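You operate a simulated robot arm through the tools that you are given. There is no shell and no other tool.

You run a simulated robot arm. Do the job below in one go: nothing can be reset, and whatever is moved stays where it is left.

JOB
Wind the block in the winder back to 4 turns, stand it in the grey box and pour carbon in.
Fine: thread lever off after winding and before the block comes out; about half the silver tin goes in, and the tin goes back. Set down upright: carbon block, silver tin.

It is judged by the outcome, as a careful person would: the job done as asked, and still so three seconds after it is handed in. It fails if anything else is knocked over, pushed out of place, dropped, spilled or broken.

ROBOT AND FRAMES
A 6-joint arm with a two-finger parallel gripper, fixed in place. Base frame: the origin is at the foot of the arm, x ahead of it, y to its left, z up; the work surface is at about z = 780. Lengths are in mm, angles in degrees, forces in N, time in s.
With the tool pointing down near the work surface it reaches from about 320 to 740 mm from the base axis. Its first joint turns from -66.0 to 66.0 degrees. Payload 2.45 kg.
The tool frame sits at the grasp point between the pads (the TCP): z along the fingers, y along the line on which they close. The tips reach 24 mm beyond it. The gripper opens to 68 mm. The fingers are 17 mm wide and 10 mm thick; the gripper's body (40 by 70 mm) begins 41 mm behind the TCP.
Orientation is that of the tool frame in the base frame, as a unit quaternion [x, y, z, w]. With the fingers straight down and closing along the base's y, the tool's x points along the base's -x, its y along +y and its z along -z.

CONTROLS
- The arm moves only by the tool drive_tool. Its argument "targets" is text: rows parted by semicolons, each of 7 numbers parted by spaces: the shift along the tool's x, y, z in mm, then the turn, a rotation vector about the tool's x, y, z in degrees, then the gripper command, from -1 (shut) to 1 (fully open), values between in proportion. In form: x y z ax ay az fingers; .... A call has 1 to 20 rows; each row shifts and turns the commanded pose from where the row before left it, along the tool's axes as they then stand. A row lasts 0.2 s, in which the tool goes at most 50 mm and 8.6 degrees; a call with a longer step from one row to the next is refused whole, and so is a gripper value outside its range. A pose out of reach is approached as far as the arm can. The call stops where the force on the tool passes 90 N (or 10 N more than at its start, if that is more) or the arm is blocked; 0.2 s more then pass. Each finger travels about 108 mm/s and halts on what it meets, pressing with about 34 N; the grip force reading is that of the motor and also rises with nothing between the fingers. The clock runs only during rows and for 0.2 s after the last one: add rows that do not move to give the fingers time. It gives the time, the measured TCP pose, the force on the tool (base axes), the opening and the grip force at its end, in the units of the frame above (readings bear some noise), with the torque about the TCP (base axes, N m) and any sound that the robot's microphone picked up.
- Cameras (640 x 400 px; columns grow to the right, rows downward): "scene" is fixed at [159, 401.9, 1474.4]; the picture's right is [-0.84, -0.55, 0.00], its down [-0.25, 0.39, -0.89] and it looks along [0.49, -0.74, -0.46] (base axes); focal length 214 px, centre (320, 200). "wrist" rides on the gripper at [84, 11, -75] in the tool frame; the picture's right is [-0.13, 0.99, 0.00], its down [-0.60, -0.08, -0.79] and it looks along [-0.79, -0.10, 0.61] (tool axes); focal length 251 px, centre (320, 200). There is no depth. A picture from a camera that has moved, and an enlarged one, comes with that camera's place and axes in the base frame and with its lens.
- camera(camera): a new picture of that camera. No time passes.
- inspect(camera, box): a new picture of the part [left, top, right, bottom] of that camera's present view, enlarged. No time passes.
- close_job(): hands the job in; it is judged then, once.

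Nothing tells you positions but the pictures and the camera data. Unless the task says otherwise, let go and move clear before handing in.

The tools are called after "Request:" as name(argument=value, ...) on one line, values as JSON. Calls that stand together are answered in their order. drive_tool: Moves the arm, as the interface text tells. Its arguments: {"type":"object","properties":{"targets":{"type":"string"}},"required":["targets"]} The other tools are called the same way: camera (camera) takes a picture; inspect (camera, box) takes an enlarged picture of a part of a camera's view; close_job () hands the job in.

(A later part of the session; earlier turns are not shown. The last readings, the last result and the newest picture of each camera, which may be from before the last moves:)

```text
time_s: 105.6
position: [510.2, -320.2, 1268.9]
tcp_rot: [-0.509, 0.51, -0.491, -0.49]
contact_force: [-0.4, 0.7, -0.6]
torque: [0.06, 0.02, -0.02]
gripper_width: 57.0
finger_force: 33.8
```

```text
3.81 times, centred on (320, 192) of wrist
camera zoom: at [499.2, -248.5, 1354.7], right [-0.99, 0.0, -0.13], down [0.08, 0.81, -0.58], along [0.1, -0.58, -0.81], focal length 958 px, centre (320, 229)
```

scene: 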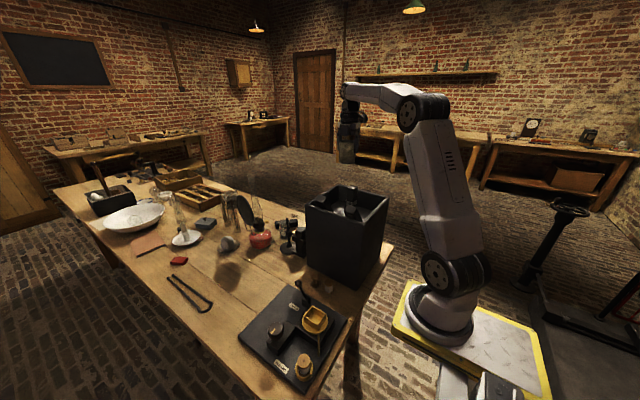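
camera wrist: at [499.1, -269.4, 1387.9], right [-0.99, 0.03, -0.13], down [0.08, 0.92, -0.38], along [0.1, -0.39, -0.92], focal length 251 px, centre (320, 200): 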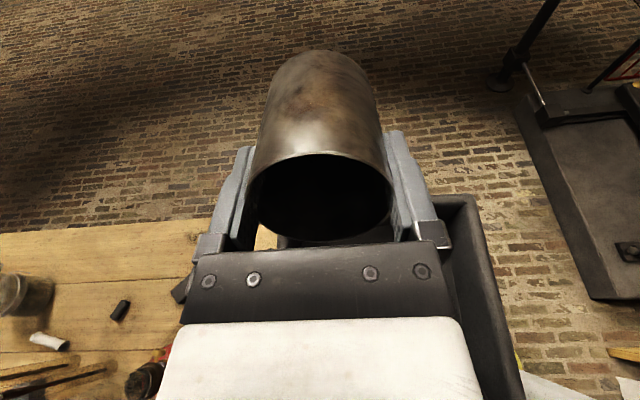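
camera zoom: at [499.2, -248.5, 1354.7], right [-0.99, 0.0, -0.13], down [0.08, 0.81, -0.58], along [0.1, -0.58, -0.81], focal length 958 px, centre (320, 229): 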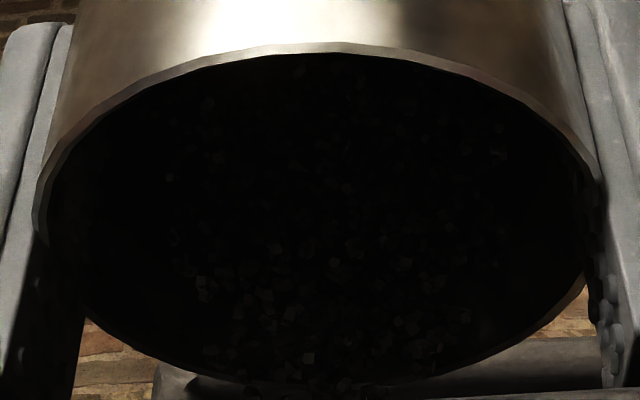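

Granules have started to fall into the box at 88°. I'll hold and watch.

Request:
drive_tool(targets="0 0 0 0 0 0 0.4; 0 0 0 0 0 0 0.4; 0 0 0 0 0 0 0.4; 0 0 0 0 0 0 0.4")

Request:
inspect(camera="scene", box=[305, 170, 395, 235])

Request:
inspect(camera="wrist", box=[260, 140, 380, 245])

Request:
camera(camera="wrist")

```text
time_s: 106.6
position: [509.8, -320.6, 1269.2]
tcp_rot: [-0.508, 0.51, -0.491, -0.491]
contact_force: [0.5, 0.1, -0.9]
torque: [0.02, -0.02, 0.0]
gripper_width: 57.1
finger_force: 33.9
```

```text
6.15 times, centred on (350, 202) of scene
camera zoom: at [159.0, 401.9, 1474.4], right [-0.84, -0.55, 0.0], down [-0.25, 0.39, -0.89], along [0.49, -0.74, -0.46], focal length 1320 px, centre (135, 185)
```

zoom: 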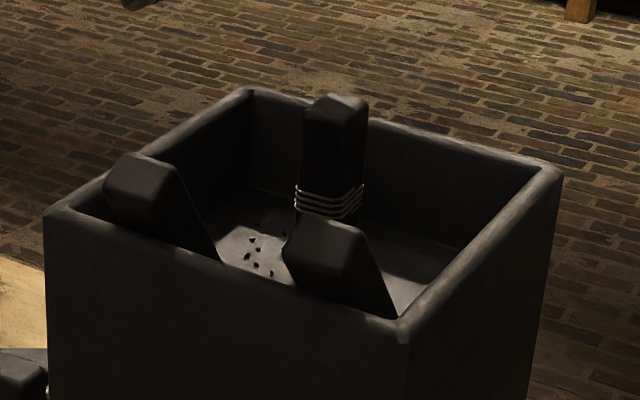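

```text
3.81 times, centred on (320, 192) of wrist
camera zoom: at [499.2, -248.5, 1354.7], right [-0.99, 0.0, -0.13], down [0.08, 0.81, -0.58], along [0.1, -0.58, -0.81], focal length 958 px, centre (320, 229)
```

zoom: 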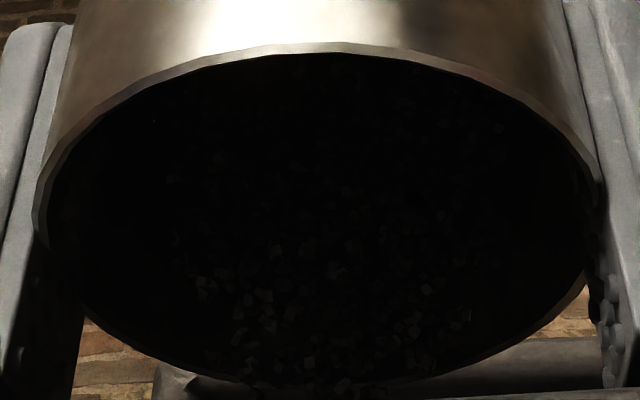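

```text
taken
camera wrist: at [499.2, -248.5, 1354.7], right [-0.99, 0.0, -0.13], down [0.08, 0.81, -0.58], along [0.1, -0.58, -0.81], focal length 251 px, centre (320, 200)
```

wrist: 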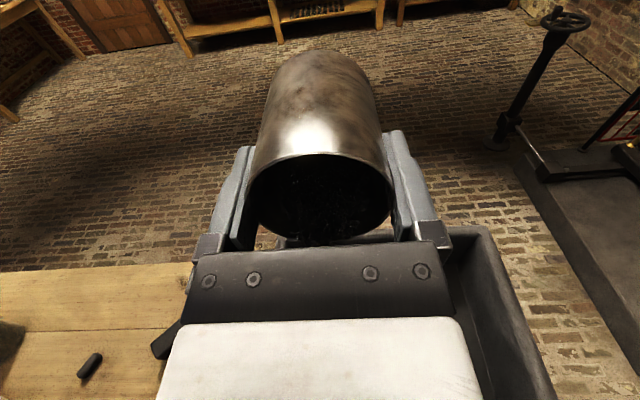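

Flow stopped after a few granules. From the geometry, half should be out around 96–97°, so I'll continue in small increments.

Request:
drive_tool(targets="0 0 0 0 1 0 0.4; 0 0 0 0 1 0 0.4; 0 0 0 0 0 0 0.4; 0 0 0 0 0 0 0.4; 0 0 0 0 0 0 0.4; 0 0 0 0 1 0 0.4; 0 0 0 0 1 0 0.4; 0 0 0 0 0 0 0.4; 0 0 0 0 0 0 0.4; 0 0 0 0 0 0 0.4")

Request:
inspect(camera="scene", box=[305, 170, 395, 235])

Request:
inspect(camera="wrist", box=[260, 140, 380, 245])

```text
time_s: 108.8
position: [509.5, -321.6, 1266.4]
tcp_rot: [0.491, -0.492, 0.509, 0.508]
contact_force: [-0.2, 0.4, -0.9]
torque: [0.07, 0.01, -0.01]
gripper_width: 57.0
finger_force: 33.8
```

```text
6.15 times, centred on (350, 202) of scene
camera zoom: at [159.0, 401.9, 1474.4], right [-0.84, -0.55, 0.0], down [-0.25, 0.39, -0.89], along [0.49, -0.74, -0.46], focal length 1320 px, centre (135, 185)
```

zoom: 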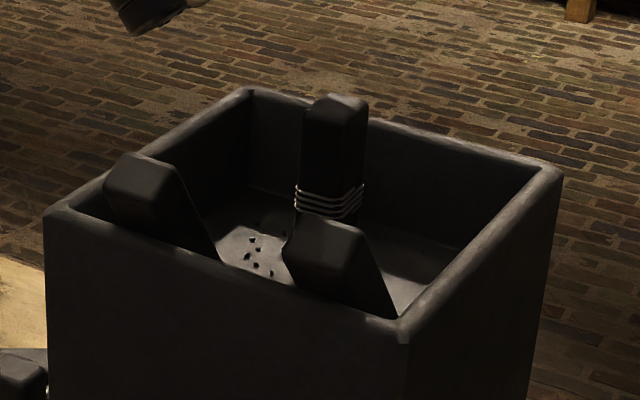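

```text
3.81 times, centred on (320, 192) of wrist
camera zoom: at [499.1, -243.1, 1348.7], right [-0.99, 0.0, -0.13], down [0.08, 0.77, -0.63], along [0.1, -0.64, -0.76], focal length 958 px, centre (320, 229)
```

zoom: 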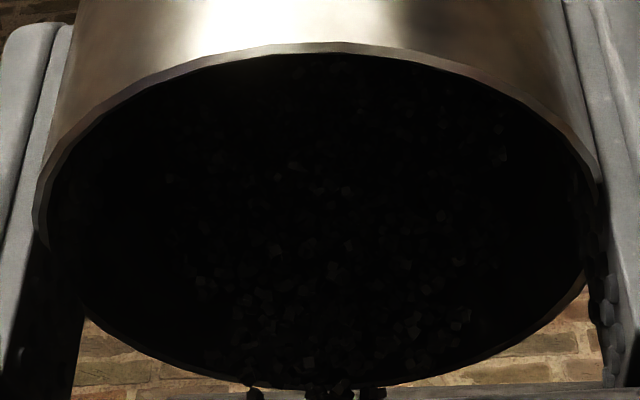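

Granules are bunching at the lip at 92°. Continuing another 2°.

Request:
drive_tool(targets="0 0 0 0 1 0 0.4; 0 0 0 0 0 0 0.4; 0 0 0 0 0 0 0.4; 0 0 0 0 1 0 0.4; 0 0 0 0 0 0 0.4; 0 0 0 0 0 0 0.4; 0 0 0 0 0 0 0.4")

Request:
inspect(camera="scene", box=[305, 170, 395, 235])

Request:
inspect(camera="wrist", box=[260, 140, 380, 245])

```text
time_s: 110.4
position: [509.7, -320.5, 1267.9]
tcp_rot: [0.483, -0.482, 0.518, 0.516]
contact_force: [0.2, 0.5, -1.7]
torque: [0.03, 0.01, 0.0]
gripper_width: 56.8
finger_force: 33.7
```

```text
6.15 times, centred on (350, 202) of scene
camera zoom: at [159.0, 401.9, 1474.4], right [-0.84, -0.55, 0.0], down [-0.25, 0.39, -0.89], along [0.49, -0.74, -0.46], focal length 1320 px, centre (135, 185)
```

zoom: 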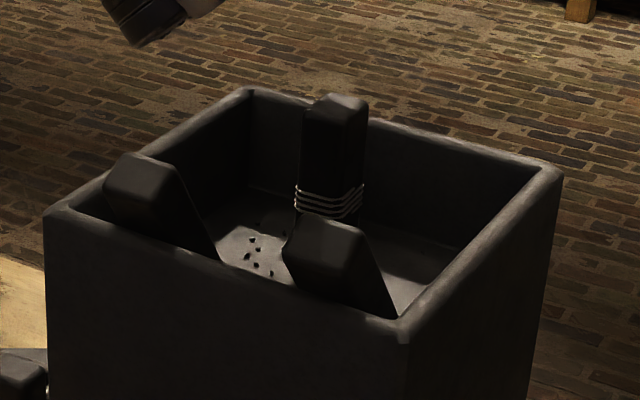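

```text
3.81 times, centred on (320, 192) of wrist
camera zoom: at [499.1, -239.6, 1345.8], right [-0.99, -0.01, -0.13], down [0.08, 0.75, -0.66], along [0.1, -0.66, -0.74], focal length 958 px, centre (320, 229)
```

zoom: 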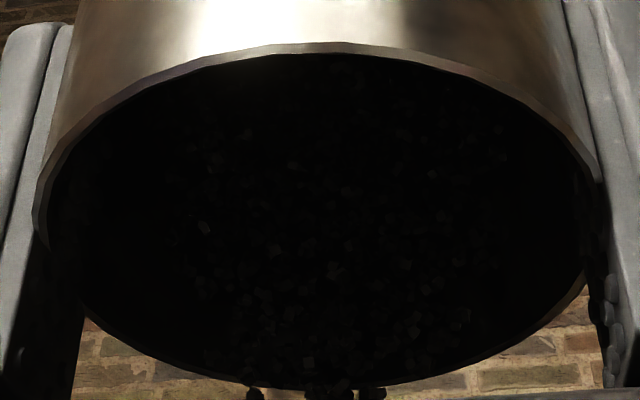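

Still jammed at 94°. Continuing a degree at a time.

Request:
drive_tool(targets="0 0 0 0 1 0 0.4; 0 0 0 0 0 0 0.4; 0 0 0 0 0 0 0.4; 0 0 0 0 1 0 0.4; 0 0 0 0 0 0 0.4; 0 0 0 0 0 0 0.4")

Request:
inspect(camera="scene", box=[305, 170, 395, 235])

Request:
inspect(camera="wrist", box=[260, 140, 380, 245])

```text
time_s: 111.8
position: [510.4, -320.9, 1268.3]
tcp_rot: [0.472, -0.473, 0.526, 0.525]
contact_force: [-0.5, -0.2, -1.2]
torque: [0.05, 0.0, -0.01]
gripper_width: 57.0
finger_force: 33.2
```

```text
6.15 times, centred on (350, 202) of scene
camera zoom: at [159.0, 401.9, 1474.4], right [-0.84, -0.55, 0.0], down [-0.25, 0.39, -0.89], along [0.49, -0.74, -0.46], focal length 1320 px, centre (135, 185)
```

zoom: 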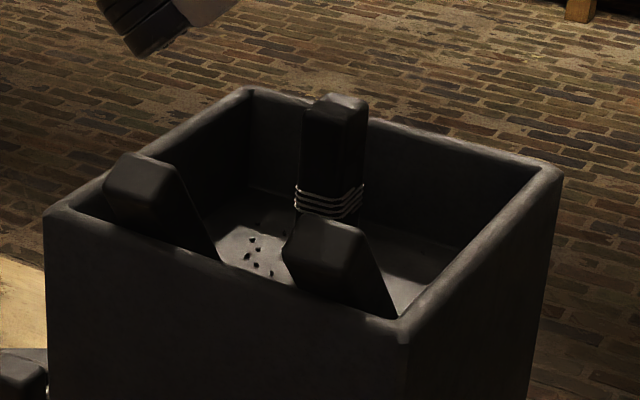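

```text
3.81 times, centred on (320, 192) of wrist
camera zoom: at [498.8, -237.3, 1343.2], right [-0.99, -0.01, -0.13], down [0.08, 0.73, -0.68], along [0.1, -0.69, -0.72], focal length 958 px, centre (320, 229)
```

zoom: 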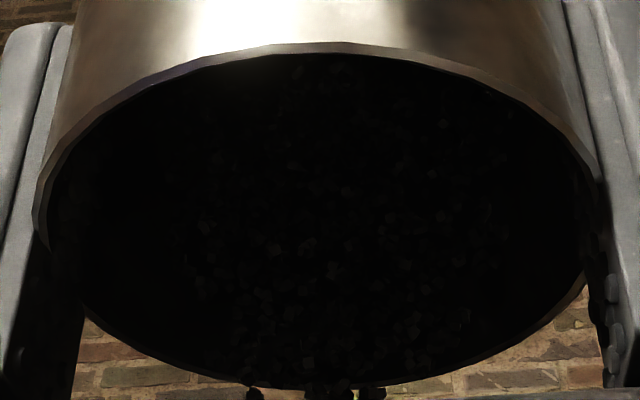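

Still static at 96°. Continuing carefully.

Request:
drive_tool(targets="0 0 0 0 1 0 0.4; 0 0 0 0 0 0 0.4; 0 0 0 0 0 0 0.4; 0 0 0 0 1 0 0.4; 0 0 0 0 0 0 0.4; 0 0 0 0 0 0 0.4")

Request:
inspect(camera="scene", box=[305, 170, 395, 235])

Request:
inspect(camera="wrist", box=[260, 140, 380, 245])

```text
time_s: 113.2
position: [509.5, -321.0, 1268.0]
tcp_rot: [0.463, -0.465, 0.534, 0.533]
contact_force: [-0.6, 0.7, -1.3]
torque: [0.02, 0.01, 0.01]
gripper_width: 57.0
finger_force: 34.2
```

```text
6.15 times, centred on (350, 202) of scene
camera zoom: at [159.0, 401.9, 1474.4], right [-0.84, -0.55, 0.0], down [-0.25, 0.39, -0.89], along [0.49, -0.74, -0.46], focal length 1320 px, centre (135, 185)
```

zoom: 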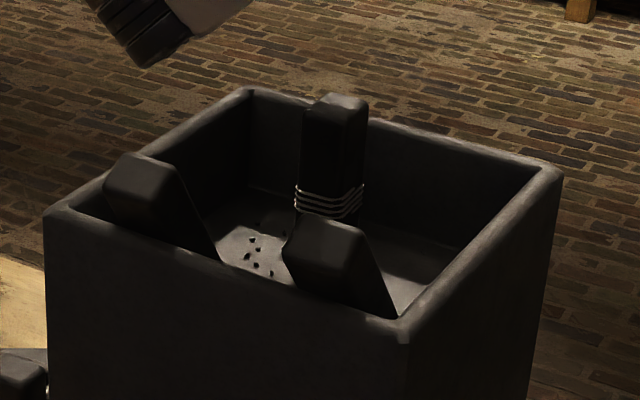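

```text
3.81 times, centred on (320, 192) of wrist
camera zoom: at [498.9, -234.7, 1340.5], right [-0.99, -0.02, -0.13], down [0.08, 0.7, -0.71], along [0.1, -0.71, -0.69], focal length 958 px, centre (320, 229)
```

zoom: 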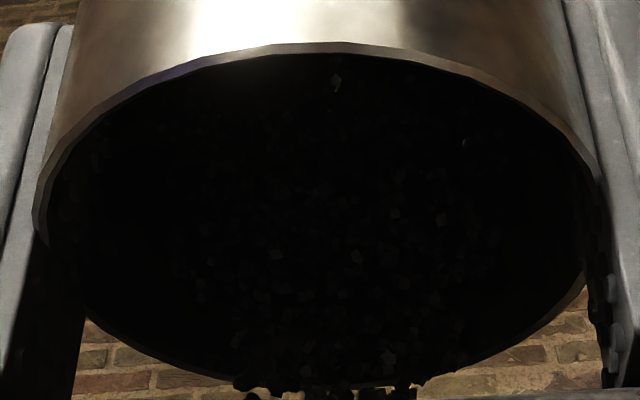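

It's beginning to move at 98°. Holding to watch.

Request:
drive_tool(targets="0 0 0 0 0 0 0.4; 0 0 0 0 0 0 0.4")

Request:
inspect(camera="scene", box=[305, 170, 395, 235])

Request:
inspect(camera="wrist", box=[260, 140, 380, 245])

```text
time_s: 113.8
position: [509.8, -321.4, 1268.6]
tcp_rot: [0.463, -0.464, 0.534, 0.534]
contact_force: [-0.3, -0.3, -1.6]
torque: [0.05, 0.01, 0.0]
gripper_width: 56.9
finger_force: 33.8
```

```text
6.15 times, centred on (350, 202) of scene
camera zoom: at [159.0, 401.9, 1474.4], right [-0.84, -0.55, 0.0], down [-0.25, 0.39, -0.89], along [0.49, -0.74, -0.46], focal length 1320 px, centre (135, 185)
```

zoom: 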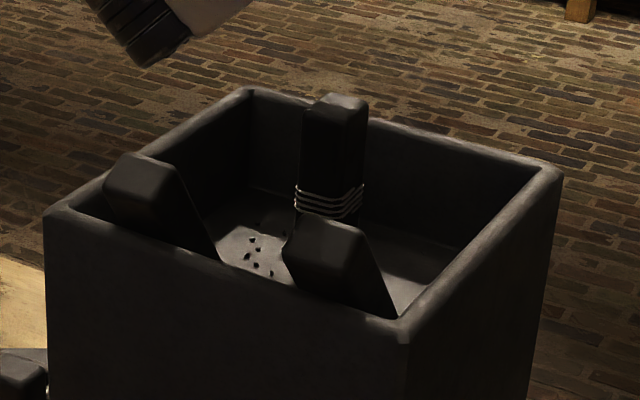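

```text
3.81 times, centred on (320, 192) of wrist
camera zoom: at [498.9, -234.7, 1340.6], right [-0.99, -0.02, -0.13], down [0.08, 0.7, -0.71], along [0.1, -0.71, -0.69], focal length 958 px, centre (320, 229)
```

zoom: 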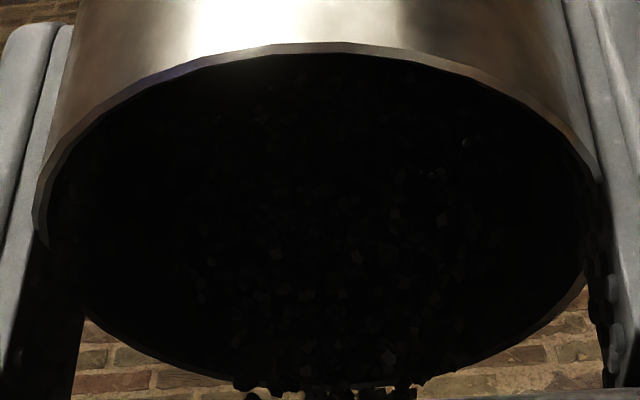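

It settled again. Continuing in 1° steps.

Request:
drive_tool(targets="0 0 0 0 1 0 0.4; 0 0 0 0 0 0 0.4; 0 0 0 0 0 0 0.4; 0 0 0 0 1 0 0.4; 0 0 0 0 0 0 0.4; 0 0 0 0 0 0 0.4")

Request:
inspect(camera="scene", box=[305, 160, 395, 235])

Request:
inspect(camera="wrist", box=[260, 140, 380, 245])

```text
time_s: 115.2
position: [510.2, -322.5, 1268.5]
tcp_rot: [0.454, -0.454, 0.543, 0.541]
contact_force: [-0.5, 0.4, -1.6]
torque: [0.01, -0.01, 0.0]
gripper_width: 57.1
finger_force: 33.6
```

```text
5.33 times, centred on (350, 198) of scene
camera zoom: at [159.0, 401.9, 1474.4], right [-0.84, -0.55, 0.0], down [-0.25, 0.39, -0.89], along [0.49, -0.74, -0.46], focal length 1144 px, centre (160, 213)
```

zoom: 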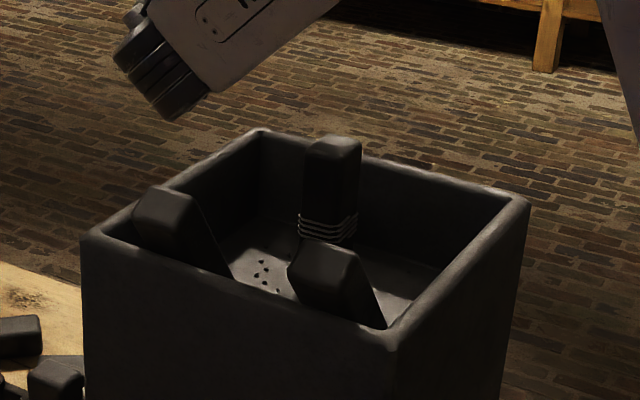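

```text
3.81 times, centred on (320, 192) of wrist
camera zoom: at [499.4, -232.3, 1337.7], right [-0.99, -0.02, -0.13], down [0.08, 0.68, -0.73], along [0.1, -0.74, -0.67], focal length 958 px, centre (320, 229)
```

zoom: 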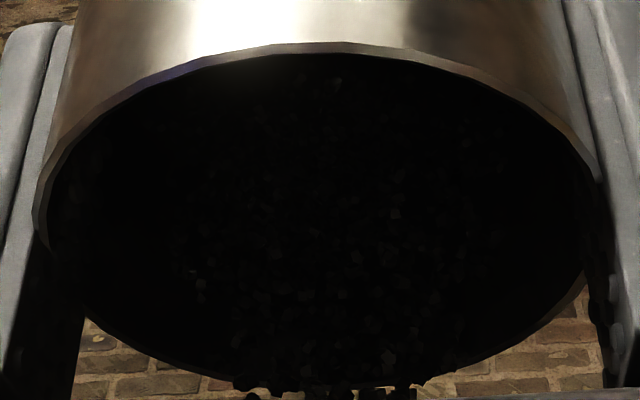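

Still jammed at the lip, and the wrist is getting closer to the leaning blocks, so I'll raise everything by 30 mm first and then continue.

Request:
drive_tool(targets="9.8 0 1.7 0 0 0 0.4; 9.8 0 1.7 0 0 0 0.4; 9.8 0 1.7 0 0 0 0.4; 0 0 0 0 0 0 0.4; 0 0 0 0 0 0 0.4")

Request:
inspect(camera="scene", box=[295, 120, 415, 240])

Request:
drive_tool(targets="0 0 0 0 1 0 0.4; 0 0 0 0 0 0 0.4; 0 0 0 0 0 0 0.4; 0 0 0 0 0 0 0.4")

Request:
inspect(camera="scene", box=[305, 160, 395, 235])

Request:
inspect(camera="wrist", box=[260, 140, 380, 245])

```text
time_s: 116.4
position: [509.8, -319.6, 1299.0]
tcp_rot: [0.453, -0.455, 0.542, 0.542]
contact_force: [0.1, 0.7, -1.2]
torque: [0.06, -0.01, 0.0]
gripper_width: 56.8
finger_force: 33.9
```

```text
3.33 times, centred on (355, 180) of scene
camera zoom: at [159.0, 401.9, 1474.4], right [-0.84, -0.55, 0.0], down [-0.25, 0.39, -0.89], along [0.49, -0.74, -0.46], focal length 715 px, centre (203, 267)
```

zoom: 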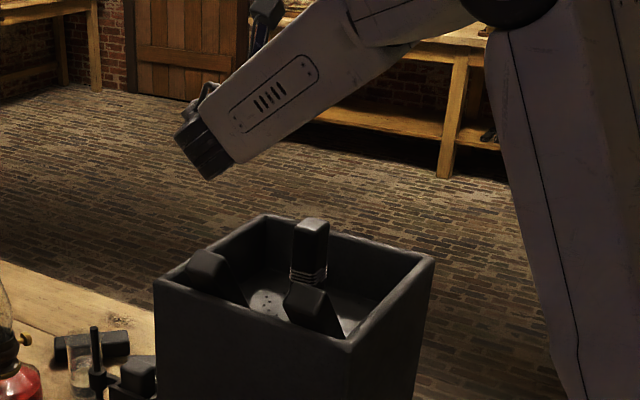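

```text
time_s: 117.4
position: [509.7, -319.3, 1298.1]
tcp_rot: [0.45, -0.451, 0.545, 0.545]
contact_force: [-0.7, -0.2, -0.9]
torque: [0.05, 0.02, 0.0]
gripper_width: 56.8
finger_force: 33.9
```

```text
5.33 times, centred on (350, 198) of scene
camera zoom: at [159.0, 401.9, 1474.4], right [-0.84, -0.55, 0.0], down [-0.25, 0.39, -0.89], along [0.49, -0.74, -0.46], focal length 1144 px, centre (160, 213)
```

zoom: 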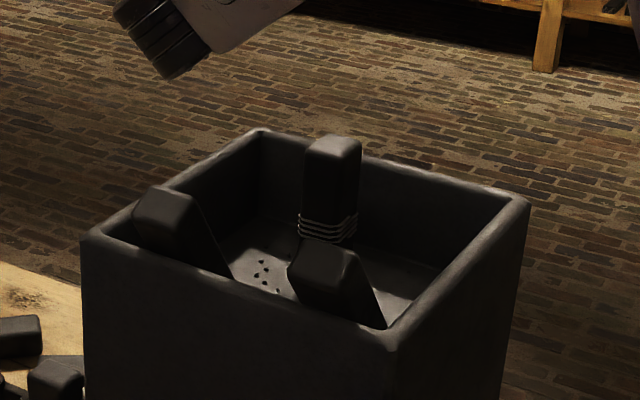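

```text
3.81 times, centred on (320, 192) of wrist
camera zoom: at [498.6, -230.4, 1365.7], right [-0.99, -0.02, -0.13], down [0.08, 0.66, -0.74], along [0.1, -0.75, -0.66], focal length 958 px, centre (320, 229)
```

zoom: 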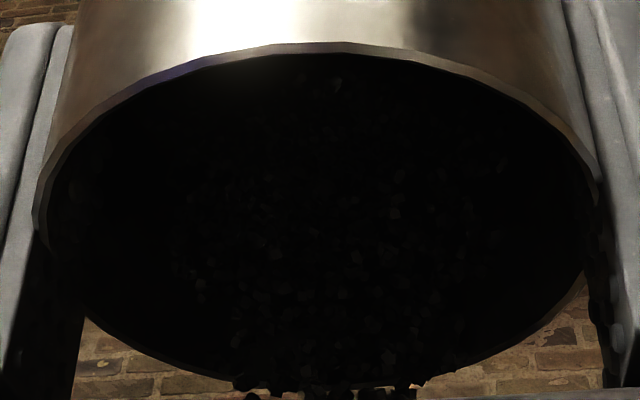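

Holding at 101°, still nothing. Continuing.

Request:
drive_tool(targets="0 0 0 0 1 0 0.4; 0 0 0 0 0 0 0.4; 0 0 0 0 0 0 0.4; 0 0 0 0 1 0 0.4; 0 0 0 0 0 0 0.4; 0 0 0 0 0 0 0.4")

Request:
inspect(camera="scene", box=[305, 160, 395, 235])

Request:
inspect(camera="wrist", box=[260, 140, 380, 245])

```text
time_s: 118.8
position: [510.6, -321.1, 1298.5]
tcp_rot: [0.44, -0.441, 0.554, 0.553]
contact_force: [-0.8, -0.2, -1.5]
torque: [0.08, 0.05, -0.01]
gripper_width: 56.7
finger_force: 34.2
```

```text
5.33 times, centred on (350, 198) of scene
camera zoom: at [159.0, 401.9, 1474.4], right [-0.84, -0.55, 0.0], down [-0.25, 0.39, -0.89], along [0.49, -0.74, -0.46], focal length 1144 px, centre (160, 213)
```

zoom: 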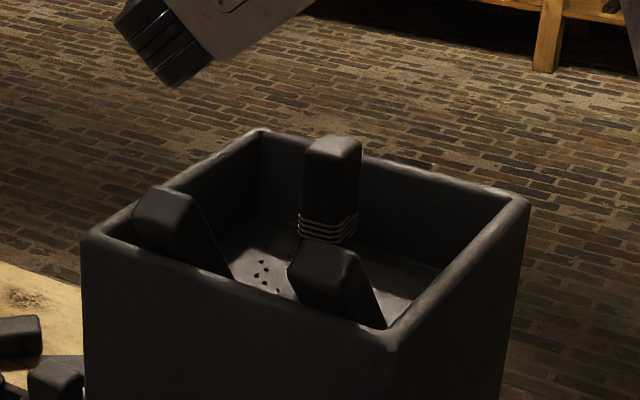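

```text
3.81 times, centred on (320, 192) of wrist
camera zoom: at [498.9, -228.2, 1362.7], right [-0.99, -0.03, -0.13], down [0.08, 0.64, -0.77], along [0.1, -0.77, -0.63], focal length 958 px, centre (320, 229)
```

zoom: 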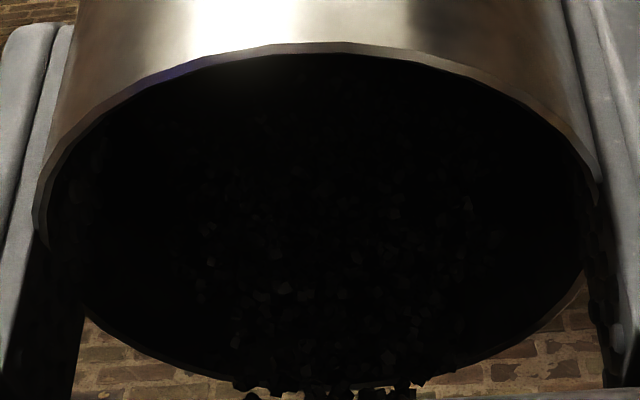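

I want to see whether the granules are bridging onto the gripper's palm, so I'm zooming there and from the scene camera.

Request:
inspect(camera="wrist", box=[285, 220, 355, 260])

Request:
inspect(camera="scene", box=[320, 110, 380, 180])

Request:
camera(camera="wrist")

```text
9.14 times, centred on (320, 240) of wrist
camera zoom: at [498.9, -228.2, 1362.7], right [-0.99, -0.03, -0.13], down [0.08, 0.64, -0.77], along [0.1, -0.77, -0.63], focal length 2299 px, centre (320, -166)
```

zoom: 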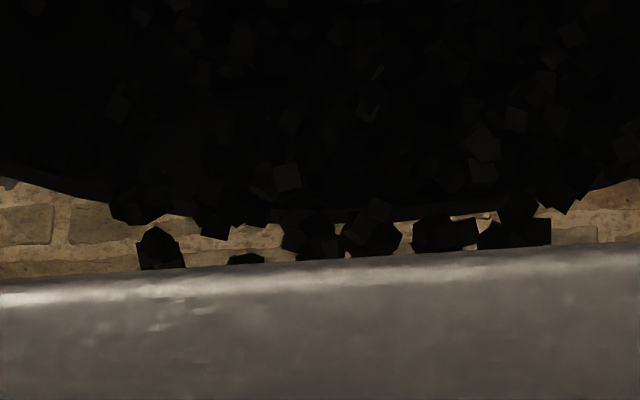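

```text
5.71 times, centred on (350, 145) of scene
camera zoom: at [159.0, 401.9, 1474.4], right [-0.84, -0.55, 0.0], down [-0.25, 0.39, -0.89], along [0.49, -0.74, -0.46], focal length 1226 px, centre (149, 514)
```

zoom: 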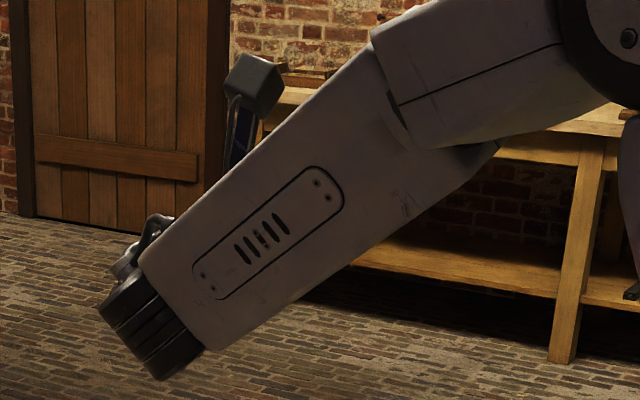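

```text
taken
camera wrist: at [498.9, -228.2, 1362.7], right [-0.99, -0.03, -0.13], down [0.08, 0.64, -0.77], along [0.1, -0.77, -0.63], focal length 251 px, centre (320, 200)
```

wrist: 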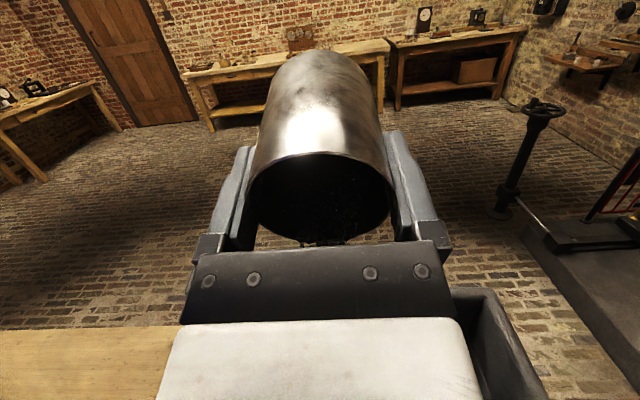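

The granules are simply resting up to the lip; their friction angle is high. I'll keep going in small steps and watch for the flow.

Request:
drive_tool(targets="0 0 0 0 1 0 0.4; 0 0 0 0 0 0 0.4; 0 0 0 0 0 0 0.4; 0 0 0 0 1 0 0.4; 0 0 0 0 0 0 0.4; 0 0 0 0 0 0 0.4")

Request:
inspect(camera="scene", box=[305, 160, 395, 235])

Request:
inspect(camera="wrist", box=[260, 140, 380, 245])

```text
time_s: 120.2
position: [511.4, -320.9, 1298.9]
tcp_rot: [0.43, -0.431, 0.562, 0.561]
contact_force: [0.0, -0.6, -1.3]
torque: [0.03, 0.0, 0.03]
gripper_width: 57.0
finger_force: 34.4
```

```text
5.33 times, centred on (350, 198) of scene
camera zoom: at [159.0, 401.9, 1474.4], right [-0.84, -0.55, 0.0], down [-0.25, 0.39, -0.89], along [0.49, -0.74, -0.46], focal length 1144 px, centre (160, 213)
```

zoom: 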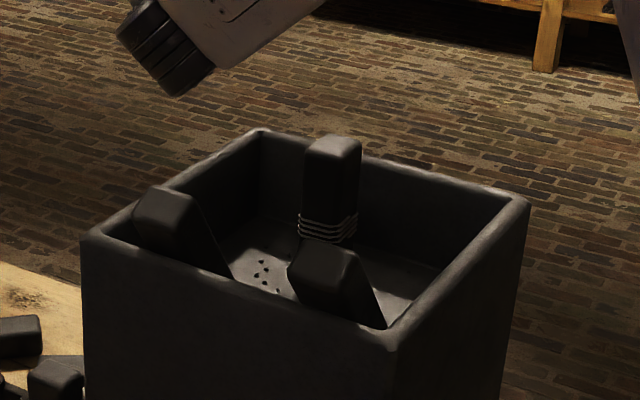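

```text
3.81 times, centred on (320, 192) of wrist
camera zoom: at [499.0, -226.5, 1359.1], right [-0.99, -0.03, -0.13], down [0.08, 0.61, -0.79], along [0.1, -0.79, -0.6], focal length 958 px, centre (320, 229)
```

zoom: 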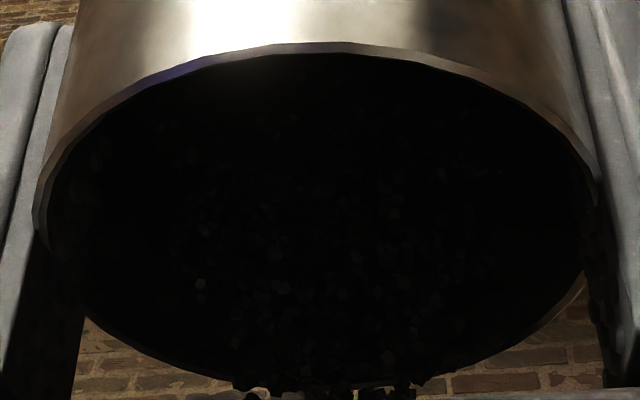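

Still steady at 105°. Continuing.

Request:
drive_tool(targets="0 0 0 0 1 0 0.4; 0 0 0 0 0 0 0.4; 0 0 0 0 0 0 0.4; 0 0 0 0 1 0 0.4; 0 0 0 0 0 0 0.4; 0 0 0 0 0 0 0.4")

Request:
inspect(camera="scene", box=[305, 160, 395, 235])

Request:
inspect(camera="wrist", box=[260, 140, 380, 245])

```text
time_s: 121.6
position: [510.9, -320.5, 1296.9]
tcp_rot: [0.42, -0.422, 0.568, 0.568]
contact_force: [0.3, 0.2, -1.1]
torque: [0.05, 0.02, -0.03]
gripper_width: 56.9
finger_force: 33.8
```

```text
5.33 times, centred on (350, 198) of scene
camera zoom: at [159.0, 401.9, 1474.4], right [-0.84, -0.55, 0.0], down [-0.25, 0.39, -0.89], along [0.49, -0.74, -0.46], focal length 1144 px, centre (160, 213)
```

zoom: 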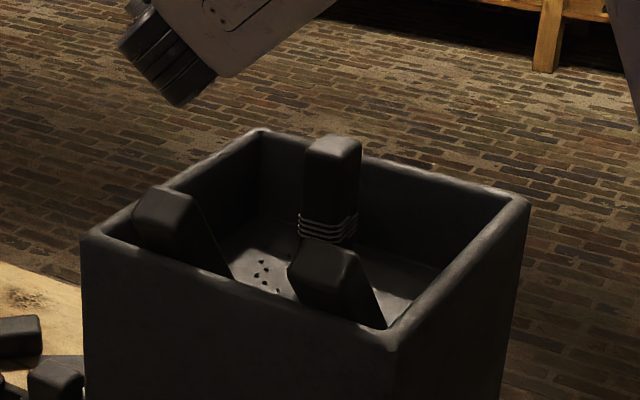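

```text
3.81 times, centred on (320, 192) of wrist
camera zoom: at [499.0, -224.1, 1355.2], right [-0.99, -0.04, -0.13], down [0.08, 0.58, -0.81], along [0.1, -0.81, -0.57], focal length 958 px, centre (320, 229)
```

zoom: 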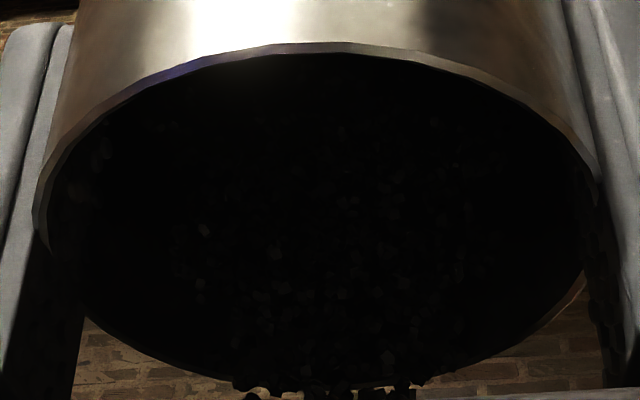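

Granules appear locked at the lip. I'll back the tilt off to about 100° and apply small shakes to release them gradually.

Request:
drive_tool(targets="0 0 0 0 -3.5 0 0.4; 0 0 0 0 -3.5 0 0.4; 0 0 0 0 0 0 0.4; 0 0 0 0 2 0 0.4; 0 0 0 0 -2 0 0.4; 0 0 0 0 0 0 0.4")

Request:
inspect(camera="scene", box=[305, 160, 395, 235])

Request:
inspect(camera="wrist", box=[260, 140, 380, 245])

Request:
inspect(camera="wrist", box=[285, 220, 355, 260])

```text
time_s: 123.0
position: [512.1, -321.3, 1298.9]
tcp_rot: [0.454, -0.455, 0.542, 0.541]
contact_force: [-0.7, -1.5, -0.5]
torque: [0.0, -0.01, 0.03]
gripper_width: 56.8
finger_force: 33.7
```

```text
5.33 times, centred on (350, 198) of scene
camera zoom: at [159.0, 401.9, 1474.4], right [-0.84, -0.55, 0.0], down [-0.25, 0.39, -0.89], along [0.49, -0.74, -0.46], focal length 1144 px, centre (160, 213)
```

zoom: 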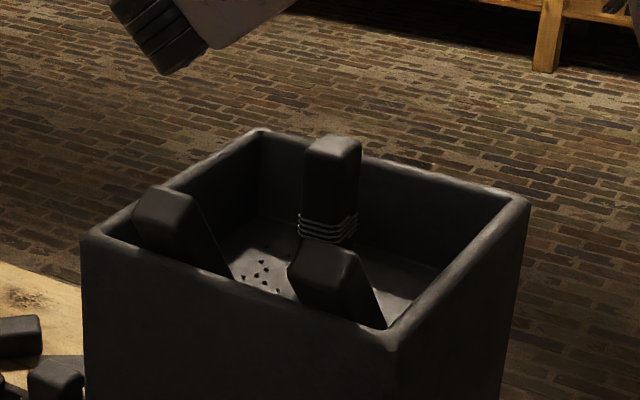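

```text
3.81 times, centred on (320, 192) of wrist
camera zoom: at [499.9, -231.8, 1366.9], right [-0.99, -0.02, -0.13], down [0.08, 0.68, -0.73], along [0.1, -0.74, -0.67], focal length 958 px, centre (320, 229)
```

zoom: 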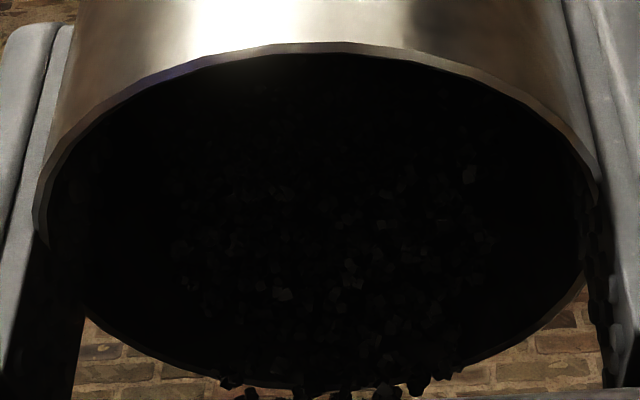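

```text
9.14 times, centred on (320, 240) of wrist
camera zoom: at [499.9, -231.8, 1366.9], right [-0.99, -0.02, -0.13], down [0.08, 0.68, -0.73], along [0.1, -0.74, -0.67], focal length 2299 px, centre (320, -166)
```

zoom: 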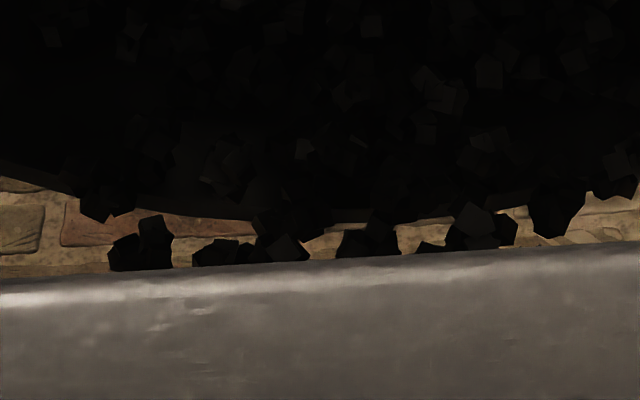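

A few more fell with the shake, so it isn't jammed, just a steep repose angle. I'll return to 107° and go on in small steps.

Request:
drive_tool(targets="0 0 0 0 2 0 0.4; 0 0 0 0 2 0 0.4; 0 0 0 0 2 0 0.4; 0 0 0 0 1 0 0.4; 0 0 0 0 0 0 0.4; 0 0 0 0 1 0 0.4; 0 0 0 0 0 0 0.4; 0 0 0 0 0 0 0.4")

Request:
inspect(camera="scene", box=[305, 160, 395, 235])

Request:
inspect(camera="wrist", box=[260, 140, 380, 245])

```text
time_s: 124.8
position: [511.0, -320.4, 1297.5]
tcp_rot: [0.415, -0.416, 0.572, 0.572]
contact_force: [-1.3, -0.5, -0.9]
torque: [0.04, 0.0, 0.01]
gripper_width: 56.8
finger_force: 33.7
```

```text
5.33 times, centred on (350, 198) of scene
camera zoom: at [159.0, 401.9, 1474.4], right [-0.84, -0.55, 0.0], down [-0.25, 0.39, -0.89], along [0.49, -0.74, -0.46], focal length 1144 px, centre (160, 213)
```

zoom: 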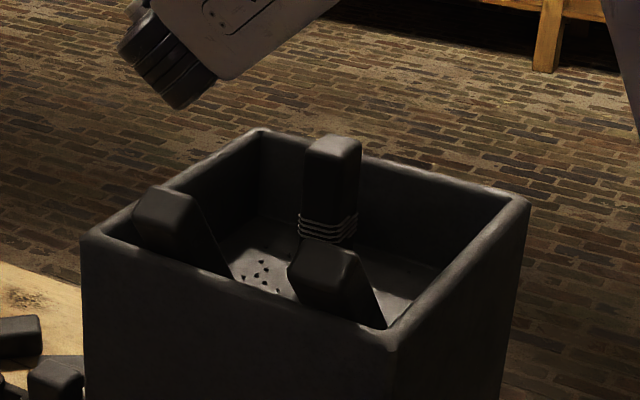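

```text
3.81 times, centred on (320, 192) of wrist
camera zoom: at [499.8, -223.2, 1354.0], right [-0.99, -0.04, -0.12], down [0.08, 0.57, -0.82], along [0.1, -0.82, -0.56], focal length 958 px, centre (320, 229)
```

zoom: 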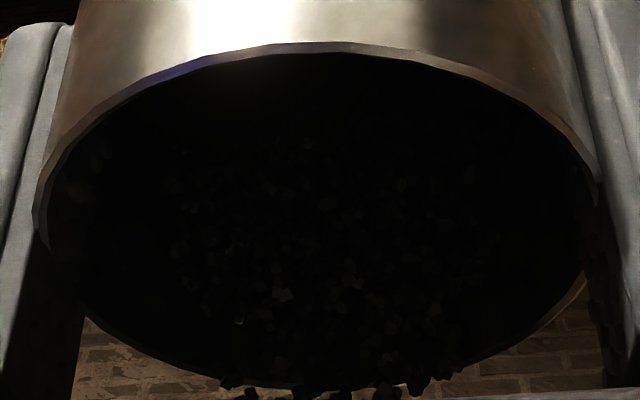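

Still holding at 108°. Continuing.

Request:
drive_tool(targets="0 0 0 0 1 0 0.4; 0 0 0 0 0 0 0.4; 0 0 0 0 0 0 0.4; 0 0 0 0 1 0 0.4; 0 0 0 0 0 0 0.4; 0 0 0 0 0 0 0.4")

Request:
inspect(camera="scene", box=[305, 160, 395, 235])

Request:
drive_tool(targets="0 0 0 0 1 0 0.4; 0 0 0 0 0 0 0.4; 0 0 0 0 0 0 0.4; 0 0 0 0 1 0 0.4; 0 0 0 0 0 0 0.4; 0 0 0 0 0 0 0.4")

Request:
inspect(camera="scene", box=[305, 160, 395, 235])

Request:
inspect(camera="wrist", box=[260, 140, 380, 245])

```text
time_s: 126.2
position: [511.5, -320.6, 1298.2]
tcp_rot: [0.405, -0.407, 0.579, 0.579]
contact_force: [0.3, 0.5, -0.4]
torque: [0.06, 0.03, 0.0]
gripper_width: 56.7
finger_force: 33.9
```

```text
5.33 times, centred on (350, 198) of scene
camera zoom: at [159.0, 401.9, 1474.4], right [-0.84, -0.55, 0.0], down [-0.25, 0.39, -0.89], along [0.49, -0.74, -0.46], focal length 1144 px, centre (160, 213)
```

zoom: 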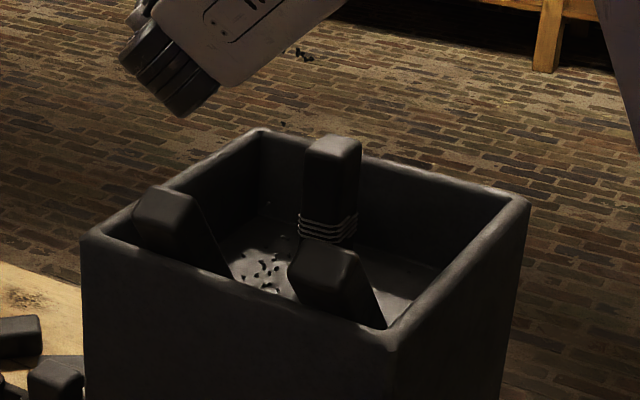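

```text
time_s: 127.6
position: [511.6, -321.1, 1298.9]
tcp_rot: [0.395, -0.397, 0.586, 0.586]
contact_force: [0.2, 1.0, -1.4]
torque: [-0.01, -0.01, -0.02]
gripper_width: 56.9
finger_force: 34.1
```

```text
5.33 times, centred on (350, 198) of scene
camera zoom: at [159.0, 401.9, 1474.4], right [-0.84, -0.55, 0.0], down [-0.25, 0.39, -0.89], along [0.49, -0.74, -0.46], focal length 1144 px, centre (160, 213)
```

zoom: 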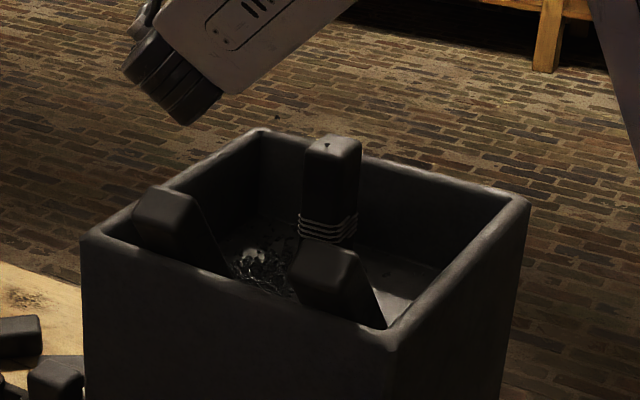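

```text
3.81 times, centred on (320, 192) of wrist
camera zoom: at [499.4, -219.3, 1347.0], right [-0.99, -0.05, -0.12], down [0.08, 0.51, -0.86], along [0.1, -0.86, -0.5], focal length 958 px, centre (320, 229)
```

zoom: 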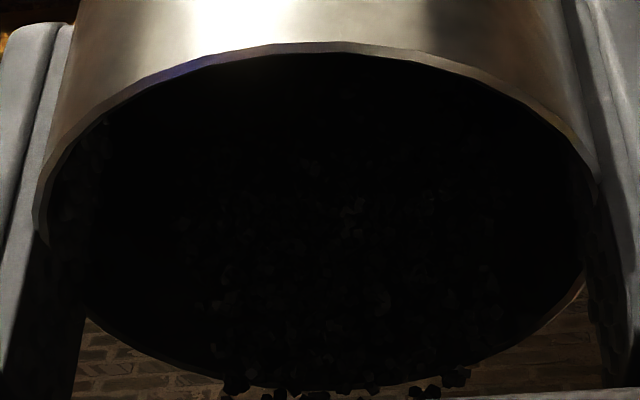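

Flow set in at about 111° and a sizable heap dropped into the box. I'll tilt back upright to assess how much is left.

Request:
drive_tool(targets="0 0 0 0 -7 0 0.4; 0 0 0 0 -7 0 0.4; 0 0 0 0 -7 0 0.4; 0 0 0 0 -7 0 0.4; 0 0 0 0 -7 0 0.4; 0 0 0 0 -7 0 0.4; 0 0 0 0 -7 0 0.4; 0 0 0 0 -7 0 0.4; 0 0 0 0 -7 0 0.4; 0 0 0 0 -7 0 0.4; 0 0 0 0 -7 0 0.4; 0 0 0 0 -7 0 0.4; 0 0 0 0 -7 0 0.4; 0 0 0 0 -7 0 0.4; 0 0 0 0 -7 0 0.4; 0 0 0 0 -7 0 0.4; 0 0 0 0 0 0 0.4; 0 0 0 0 0 0 0.4")

Request:
inspect(camera="wrist", box=[240, 130, 400, 250])

Request:
inspect(camera="scene", box=[305, 160, 395, 235])

Request:
camera(camera="wrist")

```text
time_s: 131.4
position: [510.1, -320.5, 1298.5]
tcp_rot: [0.707, -0.707, 0.001, 0.0]
contact_force: [-0.1, 0.3, -1.4]
torque: [0.04, 0.01, -0.01]
gripper_width: 56.5
finger_force: 33.5
```

```text
3.33 times, centred on (320, 190) of wrist
camera zoom: at [499.1, -404.7, 1372.7], right [-0.99, 0.13, 0.0], down [0.08, 0.6, 0.79], along [0.1, 0.79, -0.61], focal length 838 px, centre (320, 233)
```

zoom: 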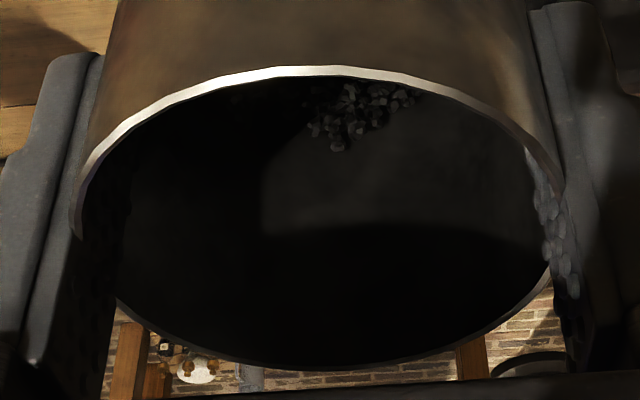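

```text
5.33 times, centred on (350, 198) of scene
camera zoom: at [159.0, 401.9, 1474.4], right [-0.84, -0.55, 0.0], down [-0.25, 0.39, -0.89], along [0.49, -0.74, -0.46], focal length 1144 px, centre (160, 213)
```

zoom: 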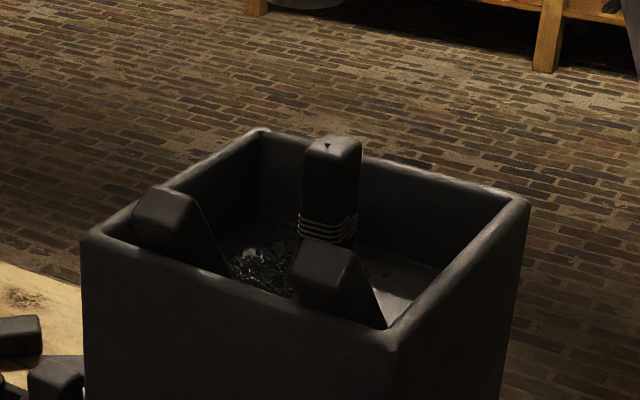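

```text
taken
camera wrist: at [499.1, -404.7, 1372.7], right [-0.99, 0.13, 0.0], down [0.08, 0.6, 0.79], along [0.1, 0.79, -0.61], focal length 251 px, centre (320, 200)
```

wrist: 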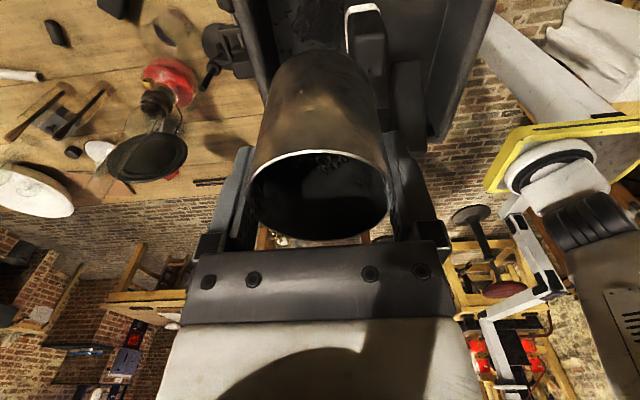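

Upright now: the remaining granules are piled to one side, so I can't judge the level. I'll shake the tin gently sideways (contents are well below the rim) to level it.

Request:
drive_tool(targets="12 0 0 0 0 0 0.4; -24 0 0 0 0 0 0.4; 24 0 0 0 0 0 0.4; -24 0 0 0 0 0 0.4; 24 0 0 0 0 0 0.4; -24 0 0 0 0 0 0.4; 24 0 0 0 0 0 0.4; -24 0 0 0 0 0 0.4; 24 0 0 0 0 0 0.4; -24 0 0 0 0 0 0.4; 12 0 0 0 0 0 0.4; 0 0 0 0 0 0 0.4; 0 0 0 0 0 0 0.4")

Request:
inspect(camera="wrist", box=[240, 130, 400, 250])

Request:
inspect(camera="scene", box=[325, 190, 365, 225])

```text
time_s: 134.2
position: [510.4, -320.3, 1294.9]
tcp_rot: [0.707, -0.707, 0.001, -0.001]
contact_force: [-1.0, -0.8, -0.5]
torque: [-0.01, -0.01, -0.01]
gripper_width: 56.7
finger_force: 34.1
```

```text
3.33 times, centred on (320, 190) of wrist
camera zoom: at [499.0, -404.0, 1370.0], right [-0.99, 0.13, 0.0], down [0.08, 0.6, 0.79], along [0.1, 0.79, -0.61], focal length 838 px, centre (320, 233)
```

zoom: 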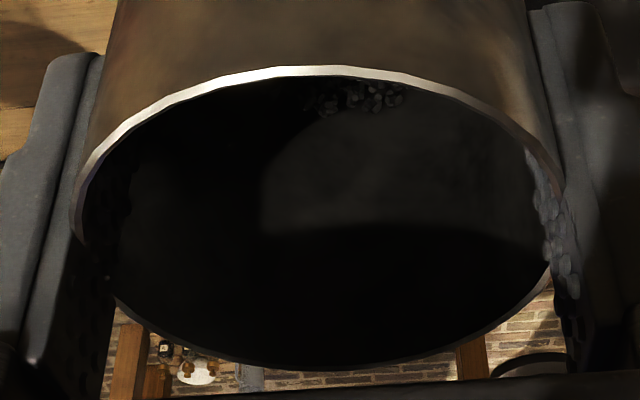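

```text
11.43 times, centred on (345, 208) of scene
camera zoom: at [159.0, 401.9, 1474.4], right [-0.84, -0.55, 0.0], down [-0.25, 0.39, -0.89], along [0.49, -0.74, -0.46], focal length 2451 px, centre (34, 114)
```

zoom: 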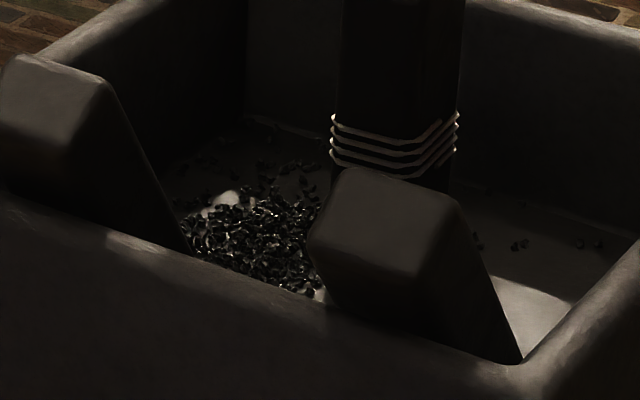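

A heap of granules is in the box but the tin still seems more than half full. Shaking more to level and measure.

Request:
drive_tool(targets="15 0 0 0 0 0 0.4; -30 0 0 0 0 0 0.4; 30 0 0 0 0 0 0.4; -30 0 0 0 0 0 0.4; 30 0 0 0 0 0 0.4; -30 0 0 0 0 0 0.4; 30 0 0 0 0 0 0.4; -30 0 0 0 0 0 0.4; 30 0 0 0 0 0 0.4; -30 0 0 0 0 0 0.4; 30 0 0 0 0 0 0.4; -30 0 0 0 0 0 0.4; 30 0 0 0 0 0 0.4; -30 0 0 0 0 0 0.4; 30 0 0 0 0 0 0.4; -30 0 0 0 0 0 0.4; 15 0 0 0 0 0 0.4; 0 0 0 0 0 0 0.4; 0 0 0 0 0 0 0.4")

Request:
inspect(camera="wrist", box=[240, 130, 400, 250])

```text
time_s: 138.2
position: [510.4, -320.7, 1297.7]
tcp_rot: [0.707, -0.707, 0.0, 0.0]
contact_force: [-0.6, 0.2, -0.1]
torque: [-0.01, 0.03, 0.0]
gripper_width: 56.5
finger_force: 33.8
```

```text
3.33 times, centred on (320, 190) of wrist
camera zoom: at [499.9, -404.7, 1372.7], right [-0.99, 0.13, 0.0], down [0.08, 0.6, 0.79], along [0.1, 0.79, -0.61], focal length 838 px, centre (320, 233)
```

zoom: 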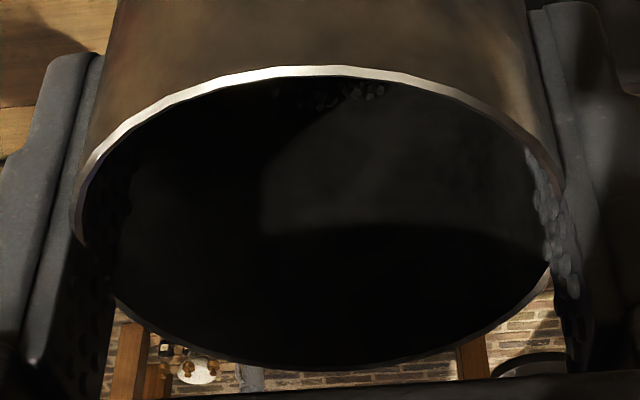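

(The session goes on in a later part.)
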